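You operate a simulated robot arm through the tools that you are given. There is no shell and no other tool. Be economical: measure what you need, move in short steps, check, and stop when the job is done.

You are at the controls of a simulated two-armed robot. One attempt, no reset.

JOB
Take the grey steel pot and leave it on the blue ribbed tile. Then push the drawer with the black handle shut. Then put the large gutter marked with a black bar on the top of the bench with two drawers. Then take the white sponge on the second store shelf from the bottom and put it away on the front of the low bench. Do these in the order given.

The check looks at the end state, three seconds after you hand in, the way a careful person would. Anything else that was tipped, shoved, dropped, spilled or broken makes it a failure.

ROBOT AND FRAMES
Two 6-joint arms with two-finger grippers on one trunk, on a base that drives. Base frame: it is fixed to the floor where the robot stands at the start and does not move with it; the origin is under the middle of the robot, x ahead of it, y to its left, z up; the surface under the hand at the start is at about z = 0.78. Readings come in m, degrees, newtons and seconds.
The left shoulder is at the start at [0.07, 0.148, 1.402], the right one opposite. With the tool pointing down near the work surface each hand reaches from about 0.34 to 0.62 m from the robot's upright axis, wherever it stands, measured 20 degrees to its own side. Places, roughly: blue ribbed tile (19x15x2 cm) [1.1, 0.8, 0.8]; drawer with the black handle [1.8, 0, 0.7]; front of the low bench (124x25 cm) [-4.9, 7.7, 0.62]; grey steel pot (9x8x5 cm) [0.5, 0, 0.8]; large gutter marked with a black b (38x9x11 cm) [-0.5, 8.2, 0.8]; top of the bench with two drawers [-2.3, 4.8, 0.8]; white sponge (7x11x3 cm) [1.2, 8.3, 0.6]. Payload 2.45 kg a hand.
Tool frame (each hand has its own): the origin (TCP) lies between the finger pads and is the grasp point; the fingertips stand 0.03 m ahead of it; z points along the fingers, y is the line along which they close. The gripper opens to 0.106 m. The gripper's body begins 0.079 m behind the TCP.
Orientation is told as [roll, pitch, yaw] about the base's x, y, z axes, in that order, counted from this pose: with the fingers straight down and closing along the base's y, the tool's x points along the base's -x, its y along +y and its z along -z.

CONTROLS
- The arms move only by the tool play_rows. It takes "left_increments", "right_increments" or both (then of equal length, played together; a hand with none holds still); each is a list of rows, each a list of 7 numbers: the finger opening in m, from 0 to 0.106, then the shift along the base's x, y, z in units of 30 mm (1.0 is 30 mm), then the turn, a rotation vector about the base's x, y, z in units of 4 degrees (1.0 is 4 degrees). In form: [[hand, dx, dy, dz, wx, wy, wz], ...]. A call has 1 to 8 rows; each row shifts and turns the commanded pose from where the row before left it. A call with a number of a shift or a turn outside -1 to 1 is refused whole. Rows are played at 5 a second. More than 0.05 m and 8.6 degrees between two rows, or a gripper value outside its range, and nothing of the call is played. A pose out of reach is approached as far as the arm can. The call stops where the force on the tool passes 40 N (or 10 N more than at its start, if that is more) or the arm is blocked; 0.2 s more then pass. The fingers move at their own pace (about 0.072 m/s each) and stop on an object; they squeeze with about 37 N. The grip force told is the motor's: it shows also when the fingers shut on nothing. Time passes only in rows, and 0.2 s behind the last, so rows that do not move let the fingers close. It gives the time, the measured TCP pose, the force on the tool (base axes), the opening and the grip force at its end, in the units of the frame above (readings bear some noise), with the torque about the TCP (base axes, N m) and any sound that the robot's microphone picked up, and new pictures: "views" is both (left out), scene, wrist or none (wrist: the cameras of the hands that moved).
- Cameras (640 x 400 px; columns grow to the right, rows downward): "scene" is now at [0.1173, 0.0006, 1.5985]; the picture's right is [0.02, -1.00, 0.00], its down [-0.85, -0.01, -0.52] and it looks along [0.52, 0.01, -0.85] (base axes); focal length 283 px, centre (320, 200). "left" rides on the left gripper at [0.076, 0.002, -0.106] in its tool frame; the picture's right is [-0.02, 1.00, 0.00], its down [-0.78, -0.02, -0.62] and it looks along [-0.62, -0.01, 0.78] (tool axes); focal length 247 px, centre (320, 200). "right" rides on the right gripper at [0.076, -0.002, -0.106] in its tool frame; the picture's right is [0.02, 1.00, 0.00], its down [-0.78, 0.02, -0.62] and it looks along [-0.62, 0.01, 0.78] (tool axes); focal length 247 px, centre (320, 200). There is no depth. A picture from a camera that has moved, and an enlarged one, comes with that camera's place and axes in the base frame and with its lens.
- lift_body(by): slides the trunk up (or, below 0, down) by that many m; the arms and the scene camera ride with it, the base frame stays. It gives what a move gives, with no picture.
- drive_base(legs): drives the robot by 1 to 6 legs, each [ahead, left, turn to the left] in m, m and degrees, along the robot's own axes; the way and the turn of a leg run together, so that a leg with both is an arc; at most 1.5 m and 180 degrees a leg. The arms and the cameras ride along, it lands a little off, and it stops where it bumps. It gives what a move gives, and a new picture of the scene camera.
- turn_head(pan, tilt): turns the head with the scene camera to pan (to the left, within 86 degrees either way) and tilt (down, from -29 to 69), counted from straight ahead of the robot. It gives what a move gives, and a new picture of the scene camera.
- close_up(camera, box): a new picture of the part [left, top, right, bottom] of that camera's present view, enlarged. The clock stands still meanwhile.
- hand_in(): hands the job in; it is judged then, once.

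Go step by step. Nothing tells you exact positions but the pictures and the camera data: compare them with the known pose of the tool, close in by small moves and look again before you grip or let go. The budget is 165 turns and 260 pictures, counting those below and the enlarged ones. Unless the task says otherwise, let go and move clear before handing in.

The tools are called after "Emit:" as a command line: name --argument value ..., lists and objects as JSON in quotes. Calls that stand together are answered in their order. play_rows: Moves the arms, as the interface text tells. Its arguments: {"type":"object","properties":{"left_increments":{"type":"array","items":{"type":"array","items":{"type":"number"}}},"right_increments":{"type":"array","items":{"type":"array","items":{"type":"number"}}},"views":{"type":"string","enum":["both","scene","wrist","none"]}},"required":[]} The other tools are called the same way: lift_body (by) slides the trunk up or down; drive_base (legs) drives the base; turn_head (pan, tilt) turns the head that bears the scene camera; close_up (camera, box) takes an enlarged picture of a part of a camera's view; hand_in () hands the job in.

At the start:

```text
t: 0.0
left_position: [0.5714, 0.1932, 1.0327]
left_tool_rot: [0.0, 0.0, 0.0]
left_ft_force: [-0.4, 0.1, -0.2]
left_wrist_torque: [-0.01, -0.01, 0.0]
left_opening: 0.1058
left_gripper_force: 0.0
right_position: [0.4451, -0.2346, 1.0072]
right_tool_rot: [-0.1, -0.2, 0.0]
right_ft_force: [0.4, 0.2, -0.1]
right_wrist_torque: [0.0, 0.01, 0.02]
right_opening: 0.1061
right_gripper_force: 0.0
trunk travel left (down, up): [-0.875, 0.065]
robot x, y, heading: [-0.0002, -0.0028, 0.2]
head pan, tilt: [0.9, 58.5]
```

scene: 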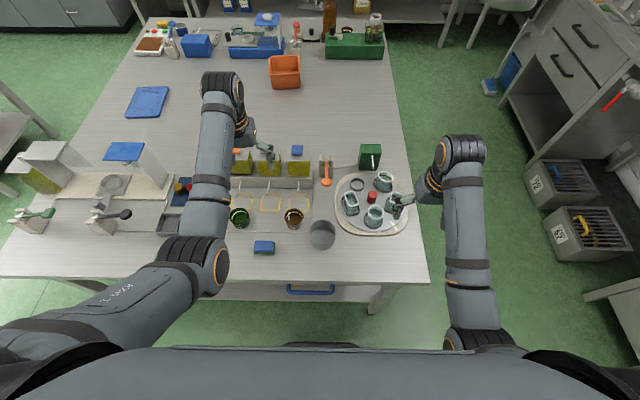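
right: 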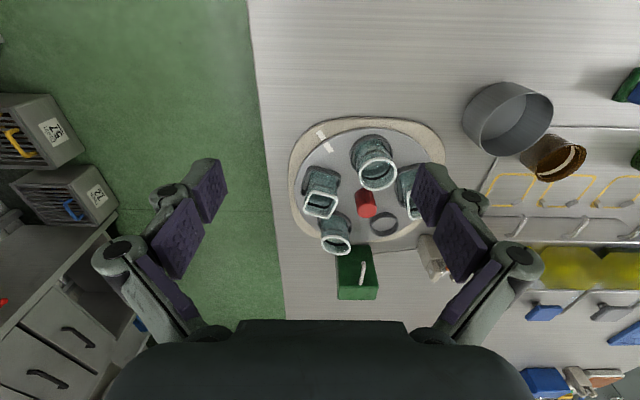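
left: 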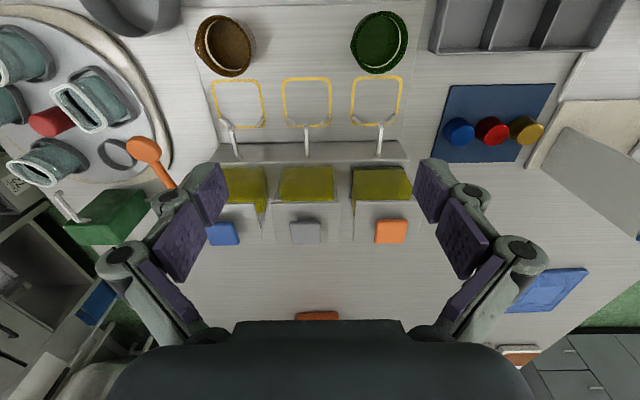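

I see the pot near (0.48, 0.0) at the table's front edge and the blue tile near (1.09, 0.76). First I'll look closer at the pot and around the room.

Emit:
close_up --camera "scene" --box '[220, 140, 420, 265]'

Emit:
turn_head --pan 60 --tilt 25

Emit:
turn_head --pan 0 --tilt 25

Emit:
turn_head --pan -60 --tilt 25

```text
3.20 times, centred on (320, 202) of scene
camera zoom: at [0.1173, 0.0006, 1.5985], right [0.02, -1.0, 0.0], down [-0.85, -0.01, -0.52], along [0.52, 0.01, -0.85], focal length 907 px, centre (320, 192)
```

zoom: 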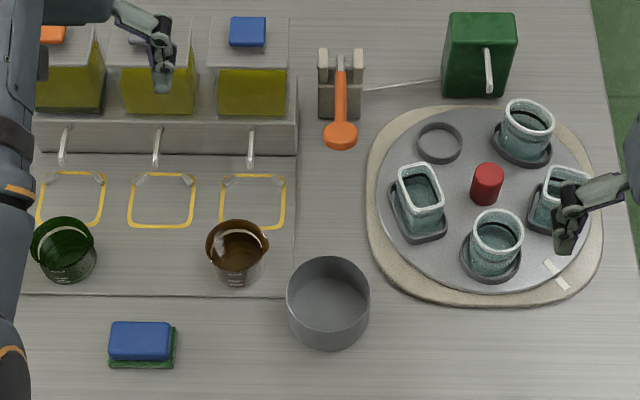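

```text
t: 1.3
left_position: [0.5708, 0.1937, 1.0324]
left_tool_rot: [0.1, 0.0, -0.1]
left_ft_force: [-0.3, -0.6, 0.3]
left_wrist_torque: [0.01, -0.02, -0.01]
left_opening: 0.1059
left_gripper_force: 0.2
right_position: [0.4461, -0.2348, 1.0071]
right_tool_rot: [0.0, -0.2, -0.2]
right_ft_force: [0.7, -0.3, 0.5]
right_wrist_torque: [0.01, 0.01, 0.04]
right_opening: 0.106
right_gripper_force: 0.0
trunk travel left (down, up): [-0.875, 0.065]
robot x, y, heading: [-0.0001, 0.0003, 0.2]
head pan, tilt: [60.0, 25.0]
camera scene: at [0.0952, 0.0792, 1.6468], right [0.87, -0.5, 0.0], down [-0.21, -0.37, -0.91], along [0.45, 0.78, -0.42], focal length 283 px, centre (320, 200)
```

scene: 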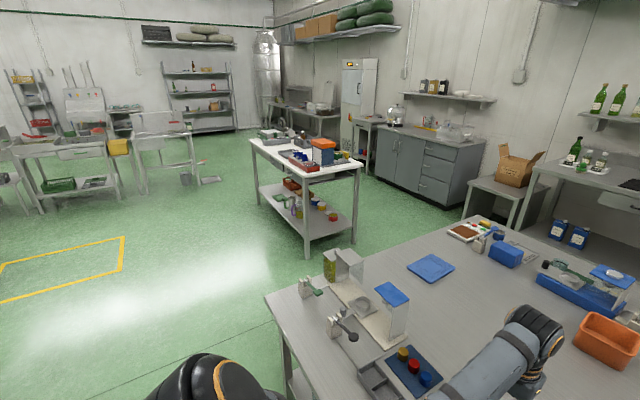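

```text
t: 2.6
left_position: [0.5715, 0.1928, 1.0331]
left_tool_rot: [0.0, 0.0, 0.0]
left_ft_force: [-0.1, -0.6, -0.4]
left_wrist_torque: [0.03, 0.04, -0.01]
left_opening: 0.106
left_gripper_force: 0.0
right_position: [0.4458, -0.2357, 1.0074]
right_tool_rot: [0.1, -0.2, 0.0]
right_ft_force: [-0.4, 0.2, -0.3]
right_wrist_torque: [-0.01, 0.02, 0.01]
right_opening: 0.1059
right_gripper_force: 0.0
trunk travel left (down, up): [-0.875, 0.065]
robot x, y, heading: [0.0015, 0.0005, -0.2]
head pan, tilt: [0.0, 25.0]
camera scene: at [0.1412, -0.0004, 1.6469], right [0.0, -1.0, 0.0], down [-0.42, 0.0, -0.91], along [0.91, 0.0, -0.42], focal length 283 px, centre (320, 200)
```

scene: 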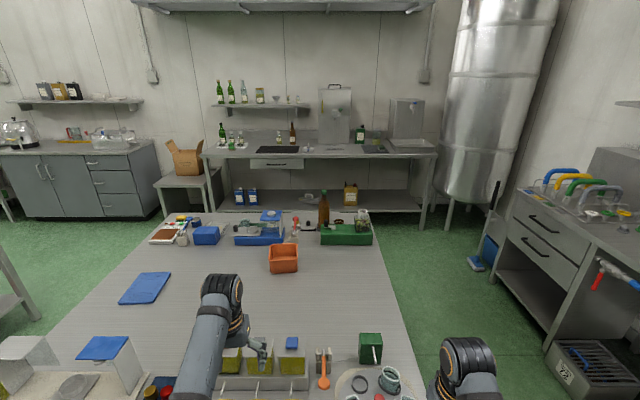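

```text
t: 3.9
left_position: [0.5725, 0.1934, 1.0332]
left_tool_rot: [0.0, 0.0, 0.1]
left_ft_force: [-0.8, 0.5, -0.1]
left_wrist_torque: [0.0, -0.01, 0.0]
left_opening: 0.1062
left_gripper_force: 0.1
right_position: [0.4459, -0.2339, 1.0067]
right_tool_rot: [0.0, -0.1, 0.0]
right_ft_force: [-0.2, 0.2, 0.3]
right_wrist_torque: [0.0, -0.01, -0.03]
right_opening: 0.1061
right_gripper_force: 0.0
trunk travel left (down, up): [-0.875, 0.065]
robot x, y, heading: [-0.0007, -0.0041, -0.0]
head pan, tilt: [-60.0, 25.0]
camera scene: at [0.0952, -0.0803, 1.6469], right [-0.87, -0.5, 0.0], down [-0.21, 0.37, -0.91], along [0.45, -0.78, -0.42], focal length 283 px, centre (320, 200)
```

scene: 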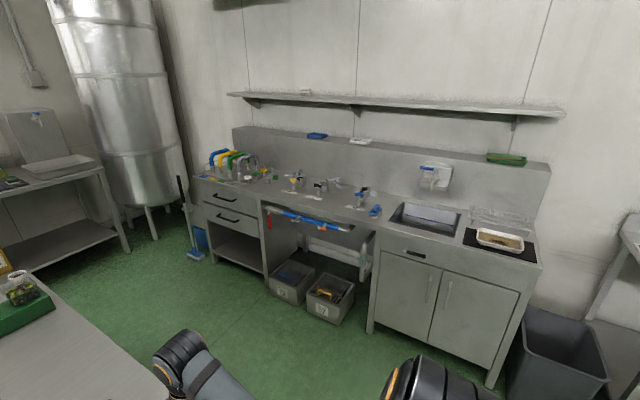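

The room layout is clear: the drawer is on the far side of the table. I'll bring the right hand over the pot, turning it so the fingers close along x (clear of the beaker and turntable), with the left hand easing outward.

Emit:
turn_head --pan 0 --tilt 58

Emit:
play_rows --right_increments '[[0.106, 0.06, 0.34, -0.07, 0, 0, 0.98], [0.106, 0.06, 0.34, -0.07, 0, 0, 0.98], [0.106, 0.06, 0.34, -0.07, 0, 0, 0.98], [0.106, 0.06, 0.34, -0.07, 0, 0, 0.98], [0.106, 0.06, 0.34, -0.07, 0, 0, 0.98], [0.106, 0.06, 0.34, -0.07, 0, 0, 0.98], [0.106, 0.06, 0.34, -0.07, 0, 0, 0.98], [0.106, 0.06, 0.34, -0.07, 0, 0, 0.98]]' --left_increments '[[0.106, -0.1, 0.3, 0.1, 0, 0, 0], [0.106, -0.1, 0.3, 0.1, 0, 0, 0], [0.106, -0.1, 0.3, 0.1, 0, 0, 0], [0.106, -0.1, 0.3, 0.1, 0, 0, 0], [0.106, -0.1, 0.3, 0.1, 0, 0, 0], [0.106, -0.1, 0.3, 0.1, 0, 0, 0], [0.106, -0.1, 0.3, 0.1, 0, 0, 0], [0.106, -0.1, 0.3, 0.1, 0, 0, 0]]' --views "none"

Emit:
play_rows --right_increments '[[0.106, 0.06, 0.34, -0.07, 0, 0, 0.98], [0.106, 0.06, 0.34, -0.07, 0, 0, 0.98], [0.106, 0.06, 0.34, -0.07, 0, 0, 0.98], [0.106, 0.06, 0.34, -0.07, 0, 0, 0.98], [0.106, 0.06, 0.34, -0.07, 0, 0, 0.98], [0.106, 0.06, 0.34, -0.07, 0, 0, 0.98], [0.106, 0.06, 0.34, -0.07, 0, 0, 0.98], [0.106, 0.06, 0.34, -0.07, 0, 0, 0.98]]' --views "none"

Emit:
play_rows --right_increments '[[0.106, 0.06, 0.34, -0.07, 0, 0, 0.98], [0.106, 0.06, 0.34, -0.07, 0, 0, 0.98], [0.106, 0.06, 0.34, -0.07, 0, 0, 0.98], [0.106, 0.06, 0.34, -0.07, 0, 0, 0.98], [0.106, 0.06, 0.34, -0.07, 0, 0, 0.98], [0.106, 0.06, 0.34, -0.07, 0, 0, 0.98], [0.106, 0.06, 0.34, -0.07, 0, 0, 0.98]]'

```text
t: 5.2
left_position: [0.5707, 0.1932, 1.0339]
left_tool_rot: [-0.1, 0.1, 0.0]
left_ft_force: [-0.5, 0.4, 0.5]
left_wrist_torque: [0.02, 0.02, 0.02]
left_opening: 0.1061
left_gripper_force: 0.1
right_position: [0.4454, -0.2337, 1.008]
right_tool_rot: [0.1, -0.3, 0.0]
right_ft_force: [0.1, -0.9, -0.4]
right_wrist_torque: [-0.02, 0.02, 0.01]
right_opening: 0.1059
right_gripper_force: 0.0
trunk travel left (down, up): [-0.875, 0.065]
robot x, y, heading: [-0.0007, 0.0012, -0.0]
head pan, tilt: [0.0, 58.0]
camera scene: at [0.118, -0.0006, 1.5992], right [0.0, -1.0, 0.0], down [-0.85, 0.0, -0.53], along [0.53, 0.0, -0.85], focal length 283 px, centre (320, 200)
```

scene: 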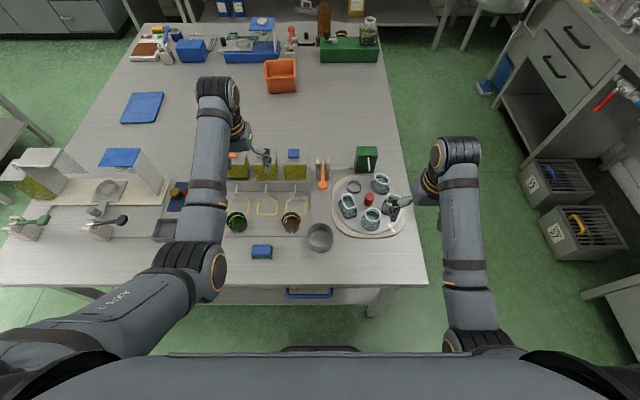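

```text
t: 7.0
left_position: [0.5473, 0.2646, 1.056]
left_tool_rot: [0.0, -0.1, 0.0]
left_ft_force: [-0.1, -0.2, 0.2]
left_wrist_torque: [-0.01, -0.03, 0.02]
left_opening: 0.106
left_gripper_force: 0.0
right_position: [0.459, -0.1716, 0.9851]
right_tool_rot: [-1.7, 1.5, 31.0]
right_ft_force: [0.5, -0.6, -0.1]
right_wrist_torque: [0.01, -0.02, 0.01]
right_opening: 0.106
right_gripper_force: 0.0
trunk travel left (down, up): [-0.875, 0.065]
robot x, y, heading: [0.0007, -0.0002, 0.0]
head pan, tilt: [0.0, 58.0]
```

```text
t: 7.9
left_position: [0.5474, 0.2648, 1.0542]
left_tool_rot: [0.0, -0.1, 0.0]
left_ft_force: [0.2, -0.7, 0.8]
left_wrist_torque: [-0.02, -0.02, 0.03]
left_opening: 0.106
left_gripper_force: 0.0
right_position: [0.4629, -0.1931, 0.97]
right_tool_rot: [-5.7, 6.3, 42.9]
right_ft_force: [-0.4, -0.3, -0.2]
right_wrist_torque: [-0.01, -0.02, -0.03]
right_opening: 0.1061
right_gripper_force: 0.1
trunk travel left (down, up): [-0.875, 0.065]
robot x, y, heading: [0.0009, -0.0, -0.0]
head pan, tilt: [0.0, 58.0]
stopped in row 4 (right hand): the arm was blocked; the commanded pose is now the measured one
```

```text
t: 9.1
left_position: [0.5471, 0.2649, 1.0553]
left_tool_rot: [-0.1, 0.0, 0.0]
left_ft_force: [0.9, 0.3, 0.2]
left_wrist_torque: [0.01, -0.01, 0.0]
left_opening: 0.1059
left_gripper_force: 0.1
right_position: [0.4754, -0.2206, 0.96]
right_tool_rot: [-10.5, 13.3, 58.5]
right_ft_force: [0.5, -0.7, 0.0]
right_wrist_torque: [-0.02, 0.01, 0.02]
right_opening: 0.1062
right_gripper_force: 0.1
trunk travel left (down, up): [-0.875, 0.065]
robot x, y, heading: [0.0002, 0.0007, 0.2]
head pan, tilt: [0.0, 58.0]
stopped in row 5 (right hand): the arm was blocked; the commanded pose is now the measured one
camera scene: at [0.118, -0.0006, 1.5992], right [0.0, -1.0, 0.0], down [-0.85, 0.0, -0.53], along [0.53, 0.0, -0.85], focal length 283 px, centre (320, 200)
camera right: at [0.4339, -0.2533, 1.08], right [-0.87, 0.46, -0.17], down [0.36, 0.84, 0.41], along [0.33, 0.3, -0.9], focal length 247 px, centre (320, 200)
```

scene: 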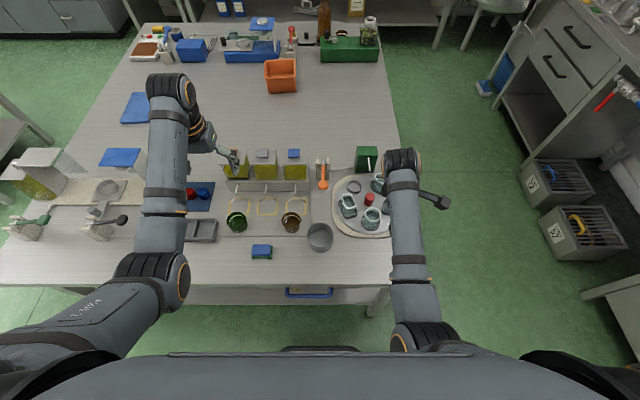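
right: 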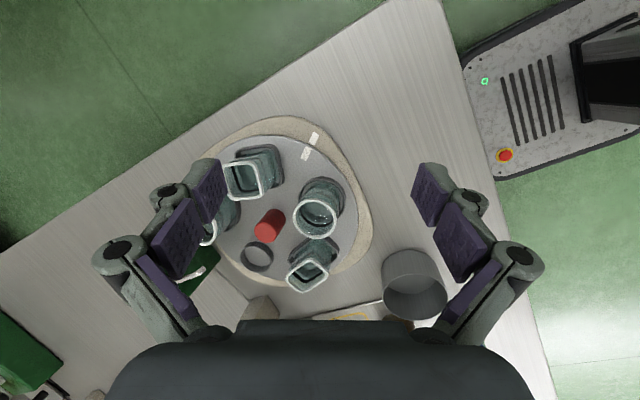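

The right wrist hits a limit turning that way. I'll park the right hand back and use the left hand turned +90 instead.

Emit:
play_rows --right_increments '[[0.106, 0, 0, 0.3, 0, 0, -1], [0.106, 0, 0, 0.3, 0, 0, -1], [0.106, 0, 0, 0.3, 0, 0, -1], [0.106, 0, 0, 0.3, 0, 0, -1], [0.106, 0, -0.1, 0.3, 0, 0, -1], [0.106, 0, -0.1, 0.3, 0, 0, -1], [0.106, 0, -0.1, 0.3, 0, 0, -1], [0.106, 0, -0.1, 0.3, 0, 0, -1]]' --left_increments '[[0.106, -0.1, 0, 0, 0, 0, 1], [0.106, -0.1, 0, 0, 0, 0, 1], [0.106, -0.1, 0, 0, 0, 0, 1], [0.106, -0.1, 0, 0, 0, 0, 1], [0.106, -0.1, 0, 0, 0, 0, 1], [0.106, -0.1, 0, 0, 0, 0, 1], [0.106, -0.1, 0, 0, 0, 0, 1], [0.106, -0.1, 0, 0, 0, 0, 1]]' --views "none"

Emit:
play_rows --right_increments '[[0.106, 0, -0.1, 0, 0, 0, -1], [0.106, 0, -0.1, 0, 0, 0, -1], [0.106, 0, -0.1, 0, 0, 0, -1], [0.106, 0, -0.1, 0, 0, 0, -1], [0.106, 0, -0.1, 0, 0, 0, -1], [0.106, 0, -0.1, 0, 0, 0, -1], [0.106, 0, -0.1, 0, 0, 0, -0.62], [0.106, 0, -0.1, 0, 0, -0.65, 0]]' --left_increments '[[0.106, 0, 0, 0, 0, 0, 1], [0.106, 0, 0, 0, 0, 0, 1], [0.106, 0, 0, 0, 0, 0, 1], [0.106, 0, 0, 0, 0, 0, 1], [0.106, 0, 0, 0, 0, 0, 1], [0.106, 0, 0, 0, 0, 0, 1], [0.106, 0, 0, 0, 0, 0, 1], [0.106, 0, 0, 0, 0, 0, 1]]' --views "none"

Emit:
play_rows --right_increments '[[0.106, 0, 0, 0, 0, -0.9, 0], [0.106, 0, 0, 0, 0, -0.9, 0], [0.106, 0, 0, 0, 0, -0.9, 0], [0.106, 0, 0, 0, 0.9, 0, 0], [0.106, 0, 0, 0, 0.9, 0, 0], [0.106, 0, 0, 0, 0.9, 0, 0], [0.106, 0, 0, 0, 0, 0, 0]]' --left_increments '[[0.106, 0, -0.4, 0, 0, 0, 1], [0.106, 0, -0.4, 0, 0, 0, 1], [0.106, 0, -0.4, 0, 0, 0, 1], [0.106, 0, -0.4, 0, 0, 0, 1], [0.106, 0, -0.4, 0, 0, 0, 1], [0.106, 0, -0.4, 0, 0, 0, 1], [0.106, 0, -0.4, 0, 0, 0, 0.5]]' --views "none"

```text
t: 10.9
left_position: [0.5291, 0.2652, 1.0451]
left_tool_rot: [-0.1, -0.2, 32.1]
left_ft_force: [0.2, 0.0, 0.2]
left_wrist_torque: [0.0, -0.01, 0.0]
left_opening: 0.1058
left_gripper_force: 0.2
left hand out of reach, approached as far as the arm can: row 3, 5, 7
right_position: [0.4854, -0.225, 1.0059]
right_tool_rot: [-10.5, 13.0, 26.4]
right_ft_force: [-0.1, 0.4, 0.1]
right_wrist_torque: [0.02, 0.03, 0.0]
right_opening: 0.106
right_gripper_force: 0.0
right hand out of reach, approached as far as the arm can: row 7, 8
trunk travel left (down, up): [-0.875, 0.065]
robot x, y, heading: [0.0002, 0.0026, 0.3]
head pan, tilt: [0.0, 58.0]
```

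```text
t: 12.7
left_position: [0.5298, 0.2655, 1.0471]
left_tool_rot: [-0.2, -0.2, 64.1]
left_ft_force: [-0.5, -0.2, 0.0]
left_wrist_torque: [-0.02, -0.02, -0.05]
left_opening: 0.106
left_gripper_force: 0.2
right_position: [0.4967, -0.2475, 0.9813]
right_tool_rot: [-10.5, 10.4, 0.1]
right_ft_force: [0.6, 0.1, -0.4]
right_wrist_torque: [-0.03, -0.04, 0.01]
right_opening: 0.1059
right_gripper_force: 0.0
right hand out of reach, approached as far as the arm can: row 1, 2, 3, 4, 5, 6
trunk travel left (down, up): [-0.875, 0.065]
robot x, y, heading: [0.0006, 0.0021, -0.1]
head pan, tilt: [0.0, 58.0]
```

```text
t: 14.3
left_position: [0.5315, 0.1816, 1.0432]
left_tool_rot: [-0.1, 0.0, 90.1]
left_ft_force: [0.2, -0.4, 0.4]
left_wrist_torque: [0.0, 0.01, 0.01]
left_opening: 0.1059
left_gripper_force: 0.1
left hand out of reach, approached as far as the arm can: row 1
right_position: [0.4959, -0.2471, 0.981]
right_tool_rot: [0.4, -0.2, 0.0]
right_ft_force: [-0.4, -0.7, 0.7]
right_wrist_torque: [-0.02, -0.03, 0.02]
right_opening: 0.106
right_gripper_force: 0.1
trunk travel left (down, up): [-0.875, 0.065]
robot x, y, heading: [0.0009, -0.0008, -0.4]
head pan, tilt: [0.0, 58.0]
```

The left hand took the turn cleanly. I'll move it above the pot.

Emit:
play_rows --left_increments '[[0.106, -0.18, -0.75, -0.37, 0, 0, 0], [0.106, -0.18, -0.75, -0.37, 0, 0, 0], [0.106, -0.18, -0.75, -0.37, 0, 0, 0], [0.106, -0.18, -0.75, -0.37, 0, 0, 0], [0.106, -0.18, -0.75, -0.37, 0, 0, 0], [0.106, -0.18, -0.75, -0.37, 0, 0, 0], [0.106, -0.18, -0.75, -0.37, 0, 0, 0], [0.106, -0.18, -0.75, -0.37, 0, 0, 0]]'

```text
t: 15.4
left_position: [0.5394, 0.1727, 1.0068]
left_tool_rot: [-4.0, -9.2, 93.8]
left_ft_force: [0.2, 0.1, 0.5]
left_wrist_torque: [0.03, 0.0, 0.0]
left_opening: 0.1062
left_gripper_force: 0.1
left hand out of reach, approached as far as the arm can: row 5
right_position: [0.4963, -0.2474, 0.9807]
right_tool_rot: [0.4, -0.2, -0.1]
right_ft_force: [-0.3, -0.5, -0.2]
right_wrist_torque: [0.02, 0.01, 0.01]
right_opening: 0.106
right_gripper_force: 0.1
trunk travel left (down, up): [-0.875, 0.065]
robot x, y, heading: [0.0019, -0.0011, 0.2]
head pan, tilt: [0.0, 58.0]
stopped in row 5 (left hand): the arm was blocked; the commanded pose is now the measured one
camera scene: at [0.118, -0.0012, 1.5992], right [0.0, -1.0, 0.0], down [-0.85, 0.0, -0.53], along [0.53, 0.0, -0.85], focal length 283 px, centre (320, 200)
camera left: at [0.5349, 0.0793, 1.0991], right [-1.0, -0.04, -0.07], down [-0.07, 0.67, 0.74], along [0.02, 0.74, -0.67], focal length 247 px, centre (320, 200)
```

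scene: 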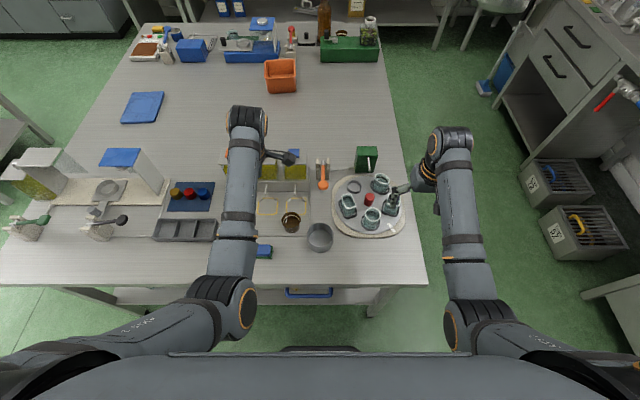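
left: 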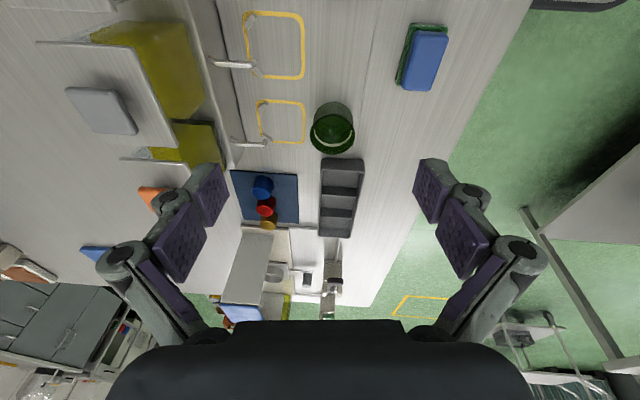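

The arm cannot reach inward that far with the wrist turned, so I'll shift the robot 0.18 m to its right, bringing the pot in front of the left hand.

Emit:
drive_base --legs '[[0, -0.18, 0]]'

Emit:
play_rows --left_increments '[[0.106, -0.3, 0, 0, 0, 0, -0.95], [0.106, -0.3, 0, 0, 0, 0.8, 0], [0.106, -0.3, 0, 0, 0, 0.8, 0], [0.106, -0.3, 0, 0, 0, 0.7, 0], [0.106, -0.3, 0, 0, 1.0, 0, 0], [0.106, -0.2, 0, 0, 0, 0, 0]]'

```text
t: 16.9
left_position: [0.5374, -0.0074, 1.0053]
left_tool_rot: [-4.0, -8.9, 94.1]
left_ft_force: [-0.1, -0.3, -1.0]
left_wrist_torque: [-0.05, 0.0, -0.01]
left_opening: 0.106
left_gripper_force: 0.1
right_position: [0.4987, -0.4261, 0.9802]
right_tool_rot: [0.3, -0.3, 0.2]
right_ft_force: [0.1, 0.7, 0.0]
right_wrist_torque: [0.01, -0.02, 0.0]
right_opening: 0.1062
right_gripper_force: 0.1
trunk travel left (down, up): [-0.875, 0.065]
robot x, y, heading: [0.0027, -0.1823, 0.4]
head pan, tilt: [0.0, 58.0]
camera scene: at [0.1183, -0.1807, 1.5992], right [0.0, -1.0, 0.0], down [-0.85, -0.01, -0.53], along [0.53, 0.0, -0.85], focal length 283 px, centre (320, 200)
```

scene: 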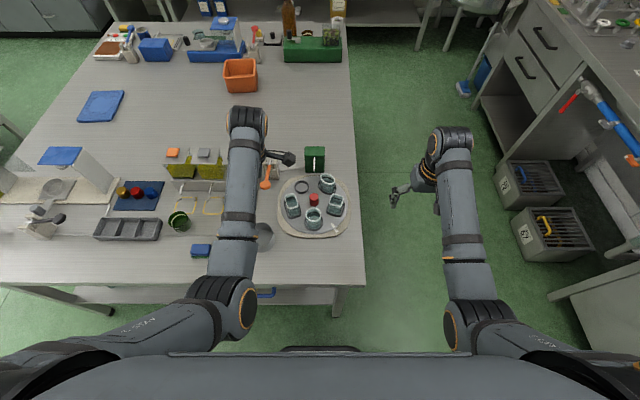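

```text
t: 18.6
left_position: [0.503, 0.027, 1.0243]
left_tool_rot: [3.0, -16.8, 90.9]
left_ft_force: [-0.4, 0.0, -1.0]
left_wrist_torque: [0.03, 0.0, 0.0]
left_opening: 0.1059
left_gripper_force: 0.2
right_position: [0.4981, -0.4288, 0.981]
right_tool_rot: [0.5, -0.3, 0.2]
right_ft_force: [-0.6, 0.4, 0.4]
right_wrist_torque: [-0.03, 0.02, 0.02]
right_opening: 0.1062
right_gripper_force: 0.1
trunk travel left (down, up): [-0.875, 0.065]
robot x, y, heading: [0.0001, -0.1814, 0.3]
head pan, tilt: [0.0, 58.0]
stopped in row 6 (left hand): the arm was blocked; the commanded pose is now the measured one
camera scene: at [0.1183, -0.1838, 1.5992], right [0.0, -1.0, 0.0], down [-0.85, 0.0, -0.53], along [0.53, 0.0, -0.85], focal length 283 px, centre (320, 200)
camera left: at [0.5085, -0.0778, 1.1032], right [-1.0, -0.01, 0.06], down [0.04, 0.57, 0.82], along [-0.04, 0.82, -0.57], focal length 247 px, centre (320, 200)
```

scene: 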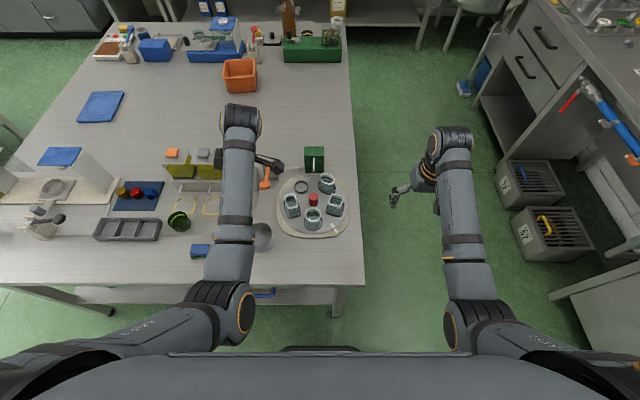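
left: 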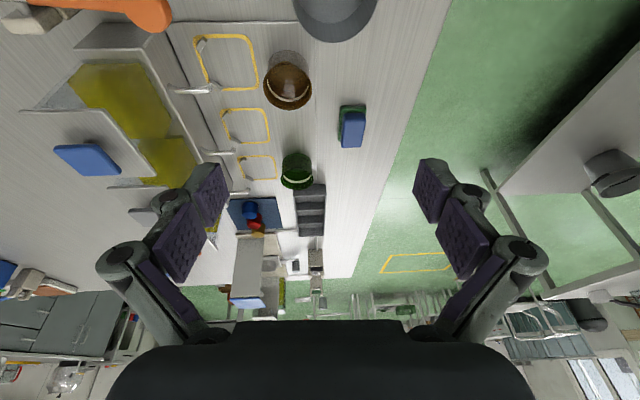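

I misread the tilt convention after the yaw. I'll correct the tilt about base x and see how the arm follows.

Emit:
play_rows --left_increments '[[0.106, 0, 0, -0.5, -0.85, -0.15, 0], [0.106, 0, 0, -0.5, -0.85, -0.15, 0], [0.106, 0, 0, -0.5, -0.85, -0.15, 0], [0.106, 0, 0, -0.5, -0.85, -0.15, 0], [0.106, 0, 0, -0.3, -0.85, -0.15, 0], [0.106, 0, 0, 0, 0, 0, 0]]' --views "none"

```text
t: 19.9
left_position: [0.5038, 0.0229, 0.9529]
left_tool_rot: [0.2, 0.5, 91.2]
left_ft_force: [-0.2, -0.1, 0.3]
left_wrist_torque: [-0.01, 0.02, 0.01]
left_opening: 0.1058
left_gripper_force: 0.0
right_position: [0.4981, -0.4281, 0.9805]
right_tool_rot: [0.4, -0.2, 0.2]
right_ft_force: [0.0, -0.1, 0.2]
right_wrist_torque: [0.01, -0.02, -0.02]
right_opening: 0.1058
right_gripper_force: 0.0
trunk travel left (down, up): [-0.875, 0.065]
robot x, y, heading: [0.0029, -0.1872, 0.2]
head pan, tilt: [0.0, 58.0]
```

Level now. I'll centre over the pot and look.

Emit:
play_rows --left_increments '[[0.106, -0.28, -0.38, -0.3, 0, 0, 0], [0.106, -0.28, -0.38, -0.3, 0, 0, 0], [0.106, 0, 0, 0, 0, 0, 0]]'

```text
t: 20.8
left_position: [0.486, 0.0017, 0.9363]
left_tool_rot: [0.3, 0.5, 91.1]
left_ft_force: [0.2, 0.1, 0.4]
left_wrist_torque: [-0.02, 0.03, 0.01]
left_opening: 0.1062
left_gripper_force: 0.0
right_position: [0.4978, -0.4272, 0.9805]
right_tool_rot: [0.4, -0.2, 0.2]
right_ft_force: [0.6, -0.1, 0.1]
right_wrist_torque: [-0.02, 0.0, 0.0]
right_opening: 0.1062
right_gripper_force: 0.2
trunk travel left (down, up): [-0.875, 0.065]
robot x, y, heading: [-0.0006, -0.1865, 0.3]
head pan, tilt: [0.0, 58.0]
camera scene: at [0.1187, -0.1836, 1.5991], right [0.0, -1.0, 0.0], down [-0.85, 0.0, -0.53], along [0.53, 0.0, -0.85], focal length 283 px, centre (320, 200)
camera left: at [0.4855, -0.0746, 1.0425], right [-1.0, 0.0, 0.0], down [0.0, 0.79, 0.61], along [0.0, 0.61, -0.79], focal length 247 px, centre (320, 200)
```

scene: 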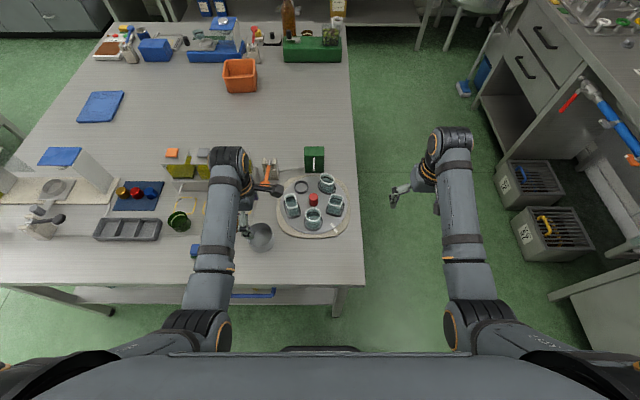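
left: 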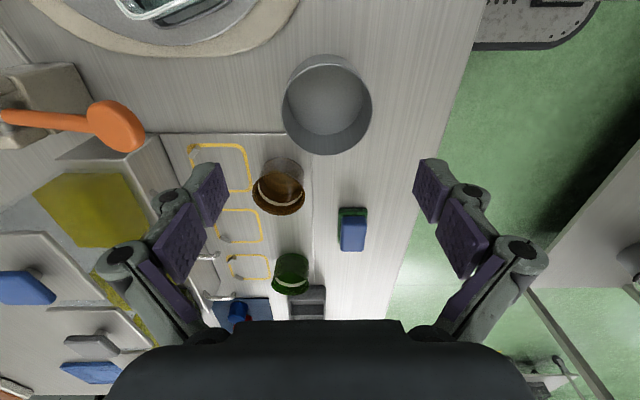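

The pot centre is about (0.479, -0.006). I'll descend around it and check before closing.

Emit:
play_rows --left_increments '[[0.106, -0.23, -0.27, 0, 0, 0, 0], [0.106, 0, 0, -0.65, 0, 0, 0], [0.106, 0, 0, -0.65, 0, 0, 0], [0.106, 0, 0, -0.65, 0, 0, 0], [0.106, 0, 0, -0.65, 0, 0, 0], [0.106, 0, 0, -0.65, 0, 0, 0], [0.106, 0, 0, -0.6, 0, 0, 0], [0.106, 0, 0, 0, 0, 0, 0]]'

```text
t: 22.6
left_position: [0.4796, -0.0066, 0.8217]
left_tool_rot: [0.3, 0.5, 91.1]
left_ft_force: [0.4, -0.1, -0.6]
left_wrist_torque: [0.0, 0.04, 0.0]
left_opening: 0.106
left_gripper_force: 0.0
right_position: [0.497, -0.427, 0.981]
right_tool_rot: [0.4, -0.3, 0.1]
right_ft_force: [0.3, 0.0, -0.2]
right_wrist_torque: [0.01, 0.02, -0.01]
right_opening: 0.1061
right_gripper_force: 0.0
trunk travel left (down, up): [-0.875, 0.065]
robot x, y, heading: [0.0006, -0.1849, 0.2]
head pan, tilt: [0.0, 58.0]
camera scene: at [0.1182, -0.1841, 1.5992], right [0.0, -1.0, 0.0], down [-0.85, 0.0, -0.53], along [0.53, 0.0, -0.85], focal length 283 px, centre (320, 200)
camera left: at [0.4792, -0.0834, 0.9285], right [-1.0, 0.0, 0.0], down [0.0, 0.79, 0.61], along [0.0, 0.61, -0.79], focal length 247 px, centre (320, 200)
```

scene: 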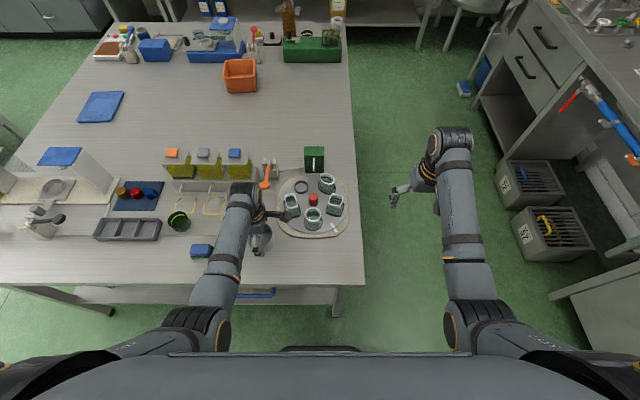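
left: 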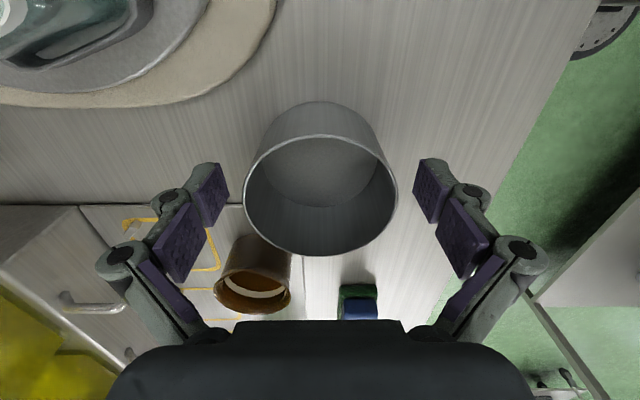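

The pot sits centred between the fingers. Closing.

Emit:
play_rows --left_increments '[[0.05, 0, 0, 0, 0, 0, 0], [0.05, 0, 0, 0, 0, 0, 0], [0.05, 0, 0, 0, 0, 0, 0]]' --views "none"

Emit:
play_rows --left_increments '[[0.05, 0, 0, 0.5, 0, 0, 0], [0.05, 0, 0, 0.8, 0, 0, 0], [0.05, 0, 0, 0.8, 0, 0, 0], [0.05, 0, 0, 0.8, 0, 0, 0], [0.05, 0, 0, 0.8, 0, 0, 0], [0.05, 0, 0, 0, 0, 0, 0]]' --views "both"

```text
t: 23.4
left_position: [0.4798, -0.0068, 0.8207]
left_tool_rot: [0.3, 0.6, 91.0]
left_ft_force: [-0.2, 1.4, 0.0]
left_wrist_torque: [0.06, 0.01, -0.04]
left_opening: 0.0769
left_gripper_force: 37.3
right_position: [0.4974, -0.4282, 0.9806]
right_tool_rot: [0.4, -0.4, 0.2]
right_ft_force: [0.8, 0.0, -0.6]
right_wrist_torque: [0.02, 0.0, 0.02]
right_opening: 0.1059
right_gripper_force: 0.0
trunk travel left (down, up): [-0.875, 0.065]
robot x, y, heading: [-0.0002, -0.182, 0.2]
head pan, tilt: [0.0, 58.0]
```

```text
t: 24.8
left_position: [0.4803, -0.0067, 0.9308]
left_tool_rot: [0.2, 0.5, 91.1]
left_ft_force: [-0.2, -0.2, -2.7]
left_wrist_torque: [-0.01, -0.02, -0.01]
left_opening: 0.0768
left_gripper_force: 37.0
right_position: [0.4994, -0.4289, 0.9801]
right_tool_rot: [0.4, -0.2, 0.3]
right_ft_force: [0.4, 0.3, -0.2]
right_wrist_torque: [0.0, -0.02, 0.0]
right_opening: 0.1059
right_gripper_force: 0.1
trunk travel left (down, up): [-0.875, 0.065]
robot x, y, heading: [-0.0018, -0.1831, 0.4]
head pan, tilt: [0.0, 58.0]
camera scene: at [0.119, -0.1838, 1.5991], right [0.0, -1.0, 0.0], down [-0.85, 0.0, -0.53], along [0.53, 0.0, -0.85], focal length 283 px, centre (320, 200)
camera left: at [0.4796, -0.083, 1.0379], right [-1.0, 0.0, 0.01], down [0.01, 0.79, 0.61], along [0.0, 0.61, -0.79], focal length 247 px, centre (320, 200)
```

scene: 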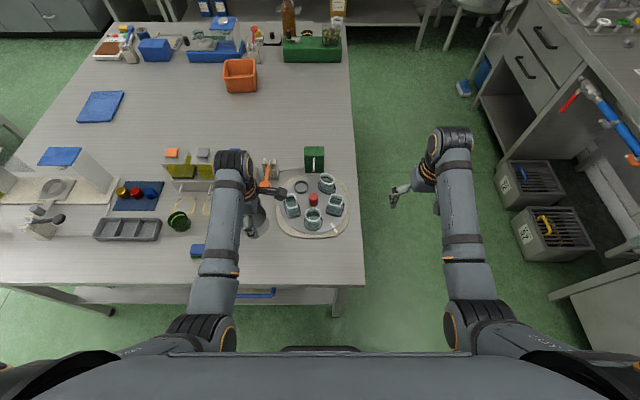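
left: 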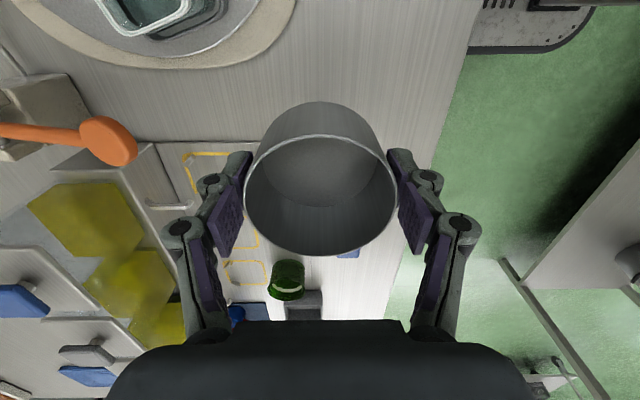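

The pot is lifted and held. Before driving, I'll tuck the right hand outward and look left and right for clearance.

Emit:
play_rows --right_increments '[[0.106, -0.9, -0.8, 0, 0, 0, 0], [0.106, -0.9, -0.8, 0, 0, 0, 0], [0.106, -0.9, -0.8, 0, 0, 0, 0], [0.106, -0.9, -0.8, 0, 0, 0, 0], [0.106, -0.9, -0.8, 0, 0, 0, 0], [0.106, -0.9, -0.8, 0, 0, 0, 0]]' --views "none"

Emit:
turn_head --pan 86 --tilt 35

Emit:
turn_head --pan -86 --tilt 35

```text
t: 26.1
left_position: [0.4798, -0.0076, 0.9325]
left_tool_rot: [0.2, 0.4, 91.2]
left_ft_force: [0.4, 0.4, -3.1]
left_wrist_torque: [-0.04, -0.01, -0.02]
left_opening: 0.0765
left_gripper_force: 37.3
right_position: [0.3334, -0.5713, 0.9788]
right_tool_rot: [0.6, -0.2, 0.1]
right_ft_force: [0.1, 0.2, 0.0]
right_wrist_torque: [0.01, -0.01, -0.02]
right_opening: 0.106
right_gripper_force: 0.0
trunk travel left (down, up): [-0.875, 0.065]
robot x, y, heading: [0.0001, -0.1832, 0.3]
head pan, tilt: [0.0, 58.0]
```

```text
t: 27.8
left_position: [0.4798, -0.007, 0.9307]
left_tool_rot: [0.3, 0.5, 91.1]
left_ft_force: [0.2, -0.5, -3.1]
left_wrist_torque: [-0.04, 0.01, 0.02]
left_opening: 0.0769
left_gripper_force: 37.4
right_position: [0.3349, -0.5719, 0.9782]
right_tool_rot: [0.4, -0.2, 0.3]
right_ft_force: [-0.5, -0.8, 0.1]
right_wrist_torque: [-0.03, -0.01, -0.03]
right_opening: 0.1058
right_gripper_force: 0.0
trunk travel left (down, up): [-0.875, 0.065]
robot x, y, heading: [0.0017, -0.1819, 0.2]
head pan, tilt: [85.9, 35.0]
camera scene: at [0.0556, -0.0965, 1.6311], right [1.0, -0.07, 0.0], down [-0.04, -0.57, -0.82], along [0.05, 0.82, -0.57], focal length 283 px, centre (320, 200)
```

scene: 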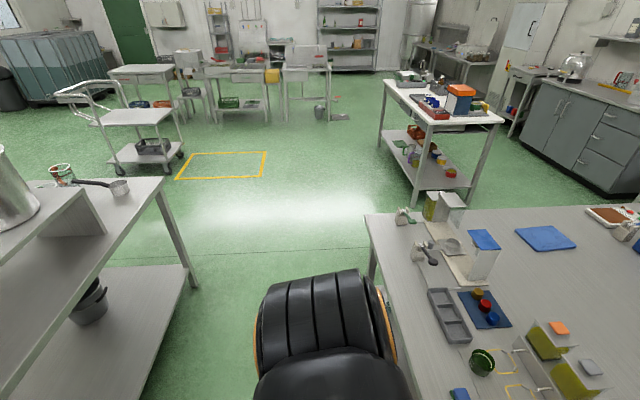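

```text
t: 30.4
left_position: [0.4798, -0.0068, 0.93]
left_tool_rot: [0.3, 0.5, 91.0]
left_ft_force: [-0.2, 0.1, -3.7]
left_wrist_torque: [0.01, 0.01, -0.01]
left_opening: 0.0766
left_gripper_force: 37.3
right_position: [0.3352, -0.572, 0.9794]
right_tool_rot: [0.3, -0.3, 0.2]
right_ft_force: [0.8, -0.5, 0.0]
right_wrist_torque: [-0.01, 0.0, 0.03]
right_opening: 0.1058
right_gripper_force: 0.1
trunk travel left (down, up): [-0.875, 0.065]
robot x, y, heading: [0.0028, -0.1839, 0.3]
head pan, tilt: [-85.9, 35.0]
camera scene: at [0.0565, -0.2721, 1.6311], right [-1.0, -0.08, 0.0], down [-0.04, 0.57, -0.82], along [0.06, -0.82, -0.57], focal length 283 px, centre (320, 200)
```

scene: 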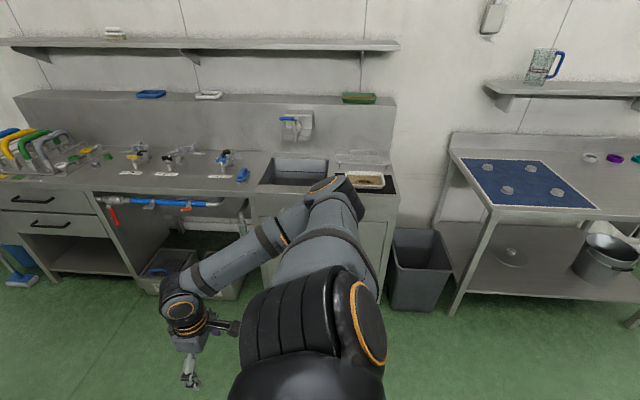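

There is a bench behind-left (x < -0.7) and a cart at y > 2.1; the lane between is clear. I'll back off, strafe left past the table, then turn to face it.

Emit:
turn_head --pan 0 --tilt 50

Emit:
drive_base --legs '[[-0.3, 0, 0], [0, 0.9, 0], [0, 0.9, 0], [0.5, 0, 0], [0, 0, -90]]'

```text
t: 31.9
left_position: [0.4807, -0.0078, 0.9318]
left_tool_rot: [0.3, 0.5, 91.2]
left_ft_force: [0.4, -0.3, -2.5]
left_wrist_torque: [-0.02, 0.01, -0.02]
left_opening: 0.0768
left_gripper_force: 37.0
right_position: [0.3362, -0.5724, 0.9783]
right_tool_rot: [0.4, -0.2, 0.2]
right_ft_force: [0.1, 0.4, 0.5]
right_wrist_torque: [0.02, -0.01, -0.01]
right_opening: 0.1061
right_gripper_force: 0.1
trunk travel left (down, up): [-0.875, 0.065]
robot x, y, heading: [0.0001, -0.1828, 0.6]
head pan, tilt: [0.0, 50.0]
camera scene: at [0.1268, -0.184, 1.6093], right [0.0, -1.0, 0.0], down [-0.77, 0.0, -0.64], along [0.64, 0.0, -0.77], focal length 283 px, centre (320, 200)
```

scene: 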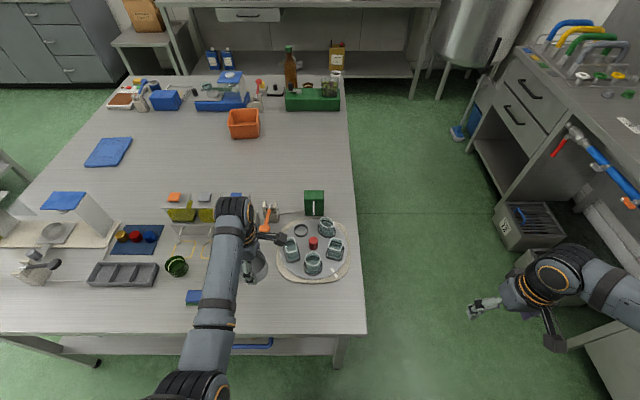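

```text
t: 48.9
left_position: [0.3526, 1.0962, 0.9308]
left_tool_rot: [0.3, 0.5, -1.0]
left_ft_force: [0.5, 0.2, -3.7]
left_wrist_torque: [-0.03, 0.04, 0.03]
left_opening: 0.077
left_gripper_force: 37.1
right_position: [-0.2065, 1.2603, 0.9797]
right_tool_rot: [0.4, -0.2, -91.9]
right_ft_force: [-0.4, -0.7, -0.5]
right_wrist_torque: [-0.01, -0.01, 0.0]
right_opening: 0.106
right_gripper_force: 0.0
trunk travel left (down, up): [-0.875, 0.065]
robot x, y, heading: [0.1944, 1.584, -91.8]
head pan, tilt: [0.0, 50.0]
camera scene: at [0.1879, 1.4535, 1.6093], right [-1.0, 0.03, 0.0], down [0.02, 0.77, -0.64], along [-0.02, -0.64, -0.77], focal length 283 px, centre (320, 200)
```

scene: 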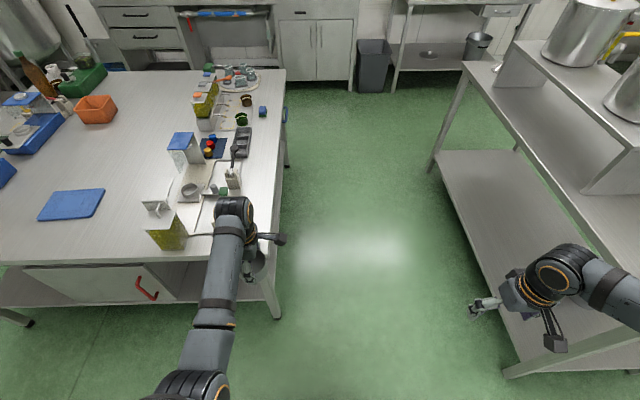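

Tile is at about (1.08, 0.775). There's a tall dispenser at the table edge near (0.68, 0.93), so I'll pull back slightly, retract the right hand and strafe to +x before approaching.

Emit:
play_rows --right_increments '[[0.106, 0, 0.9, 0, 0, 0, 0], [0.106, 0, 0.9, 0, 0, 0, 0], [0.106, 0, 0.9, 0, 0, 0, 0], [0.106, 0, 0.9, 0, 0, 0, 0]]' --views "none"

Emit:
drive_base --legs '[[-0.04, 0, 1.8], [0, 0.71, 0]]'

```text
t: 49.9
left_position: [0.3537, 1.0966, 0.9314]
left_tool_rot: [0.3, 0.6, -0.9]
left_ft_force: [-0.3, -0.3, -2.2]
left_wrist_torque: [-0.03, 0.03, 0.0]
left_opening: 0.0768
left_gripper_force: 37.1
right_position: [-0.2011, 1.2671, 0.9768]
right_tool_rot: [0.3, -0.2, -91.9]
right_ft_force: [0.7, -0.8, 0.2]
right_wrist_torque: [0.02, -0.03, 0.0]
right_opening: 0.106
right_gripper_force: 0.1
right hand out of reach, approached as far as the arm can: row 1, 2, 3, 4
trunk travel left (down, up): [-0.875, 0.065]
robot x, y, heading: [0.1957, 1.5813, -91.8]
head pan, tilt: [0.0, 50.0]
```

```text
t: 54.4
left_position: [1.0805, 1.1339, 0.9301]
left_tool_rot: [0.3, 0.4, 0.1]
left_ft_force: [0.0, 0.8, -3.1]
left_wrist_torque: [0.01, 0.01, 0.02]
left_opening: 0.0765
left_gripper_force: 37.0
right_position: [0.5226, 1.2968, 0.9769]
right_tool_rot: [0.5, -0.2, -90.8]
right_ft_force: [0.4, -0.4, -0.2]
right_wrist_torque: [0.0, 0.02, 0.0]
right_opening: 0.106
right_gripper_force: 0.1
trunk travel left (down, up): [-0.875, 0.065]
robot x, y, heading: [0.9122, 1.6178, -90.8]
head pan, tilt: [0.0, 50.0]
camera scene: at [0.9091, 1.4886, 1.6093], right [-1.0, 0.01, 0.0], down [0.01, 0.77, -0.64], along [-0.01, -0.64, -0.77], focal length 283 px, centre (320, 200)
```

scene: 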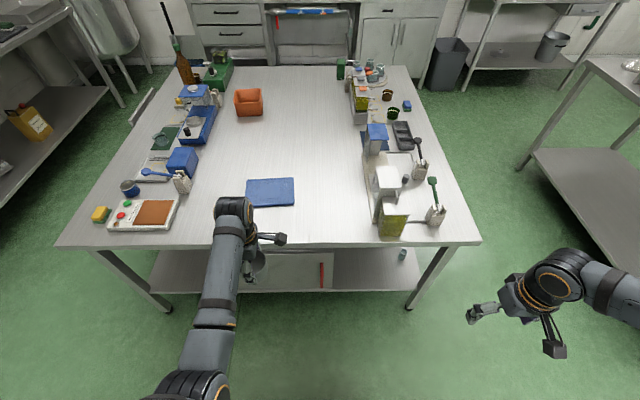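

Tile confirmed at (1.084, 0.775). Driving ahead toward the table.

Emit:
drive_base --legs '[[0.27, 0, 0.8]]'

```text
t: 56.3
left_position: [1.0923, 0.8641, 0.9308]
left_tool_rot: [0.3, 0.6, 1.6]
left_ft_force: [0.3, 0.6, -2.7]
left_wrist_torque: [-0.01, 0.02, 0.0]
left_opening: 0.0767
left_gripper_force: 36.8
right_position: [0.5315, 1.0138, 0.9773]
right_tool_rot: [0.5, -0.3, -89.4]
right_ft_force: [0.0, 1.2, 1.0]
right_wrist_torque: [-0.03, -0.02, 0.02]
right_opening: 0.1059
right_gripper_force: 0.1
trunk travel left (down, up): [-0.875, 0.065]
robot x, y, heading: [0.913, 1.3421, -89.4]
head pan, tilt: [0.0, 50.0]
camera scene: at [0.9129, 1.2149, 1.6095], right [-1.0, -0.01, 0.0], down [-0.01, 0.77, -0.64], along [0.01, -0.64, -0.77], focal length 283 px, centre (320, 200)
```

scene: 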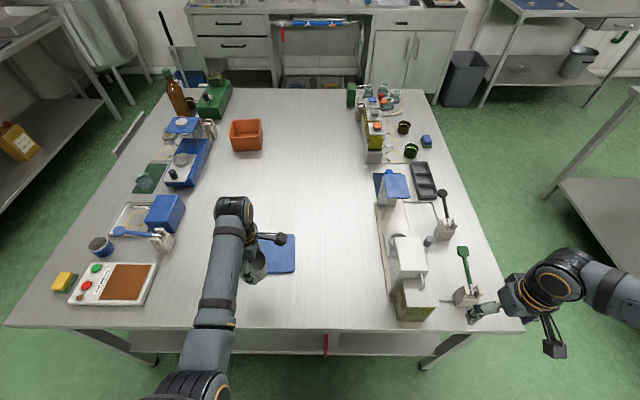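

Now I move the hand over the tile and look with the wrist camera.

Emit:
play_rows --left_increments '[[0.05, -0.07, -0.74, 0, 0, 0, 0], [0.05, -0.07, -0.74, 0, 0, 0, 0], [0.05, -0.07, -0.74, 0, 0, 0, 0], [0.05, -0.07, -0.74, 0, 0, 0, 0], [0.05, 0, 0, 0, 0, 0, 0]]'

```text
t: 57.5
left_position: [1.0847, 0.7739, 0.9293]
left_tool_rot: [0.3, 0.6, 1.5]
left_ft_force: [0.2, 0.1, -2.2]
left_wrist_torque: [0.02, 0.0, 0.02]
left_opening: 0.0769
left_gripper_force: 36.9
right_position: [0.5293, 1.0116, 0.9782]
right_tool_rot: [0.4, -0.2, -89.3]
right_ft_force: [0.4, 0.4, -0.3]
right_wrist_torque: [0.01, 0.0, 0.03]
right_opening: 0.1059
right_gripper_force: 0.0
trunk travel left (down, up): [-0.875, 0.065]
robot x, y, heading: [0.9145, 1.3417, -89.5]
head pan, tilt: [0.0, 50.0]
camera scene: at [0.9129, 1.2134, 1.6094], right [-1.0, -0.01, 0.0], down [-0.01, 0.77, -0.64], along [0.01, -0.64, -0.77], focal length 283 px, centre (320, 200)
camera left: at [1.0086, 0.7724, 1.0369], right [0.0, 1.0, 0.01], down [0.79, 0.0, 0.61], along [0.61, 0.01, -0.79], focal length 247 px, centre (320, 200)
```

scene: 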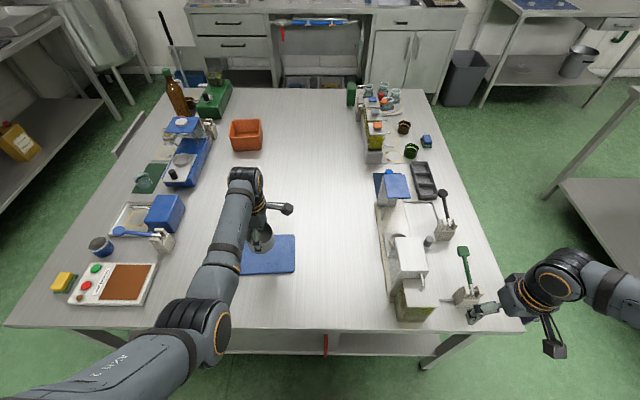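
left: 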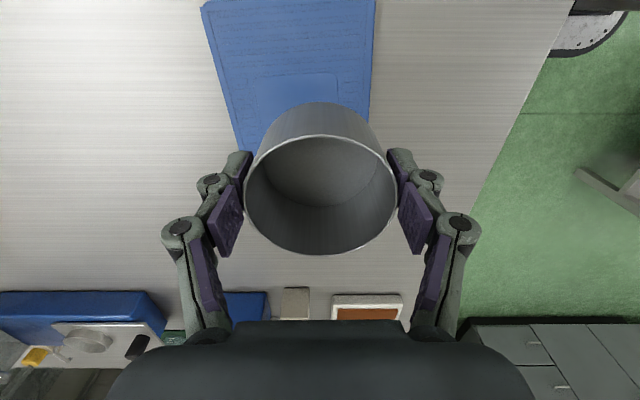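

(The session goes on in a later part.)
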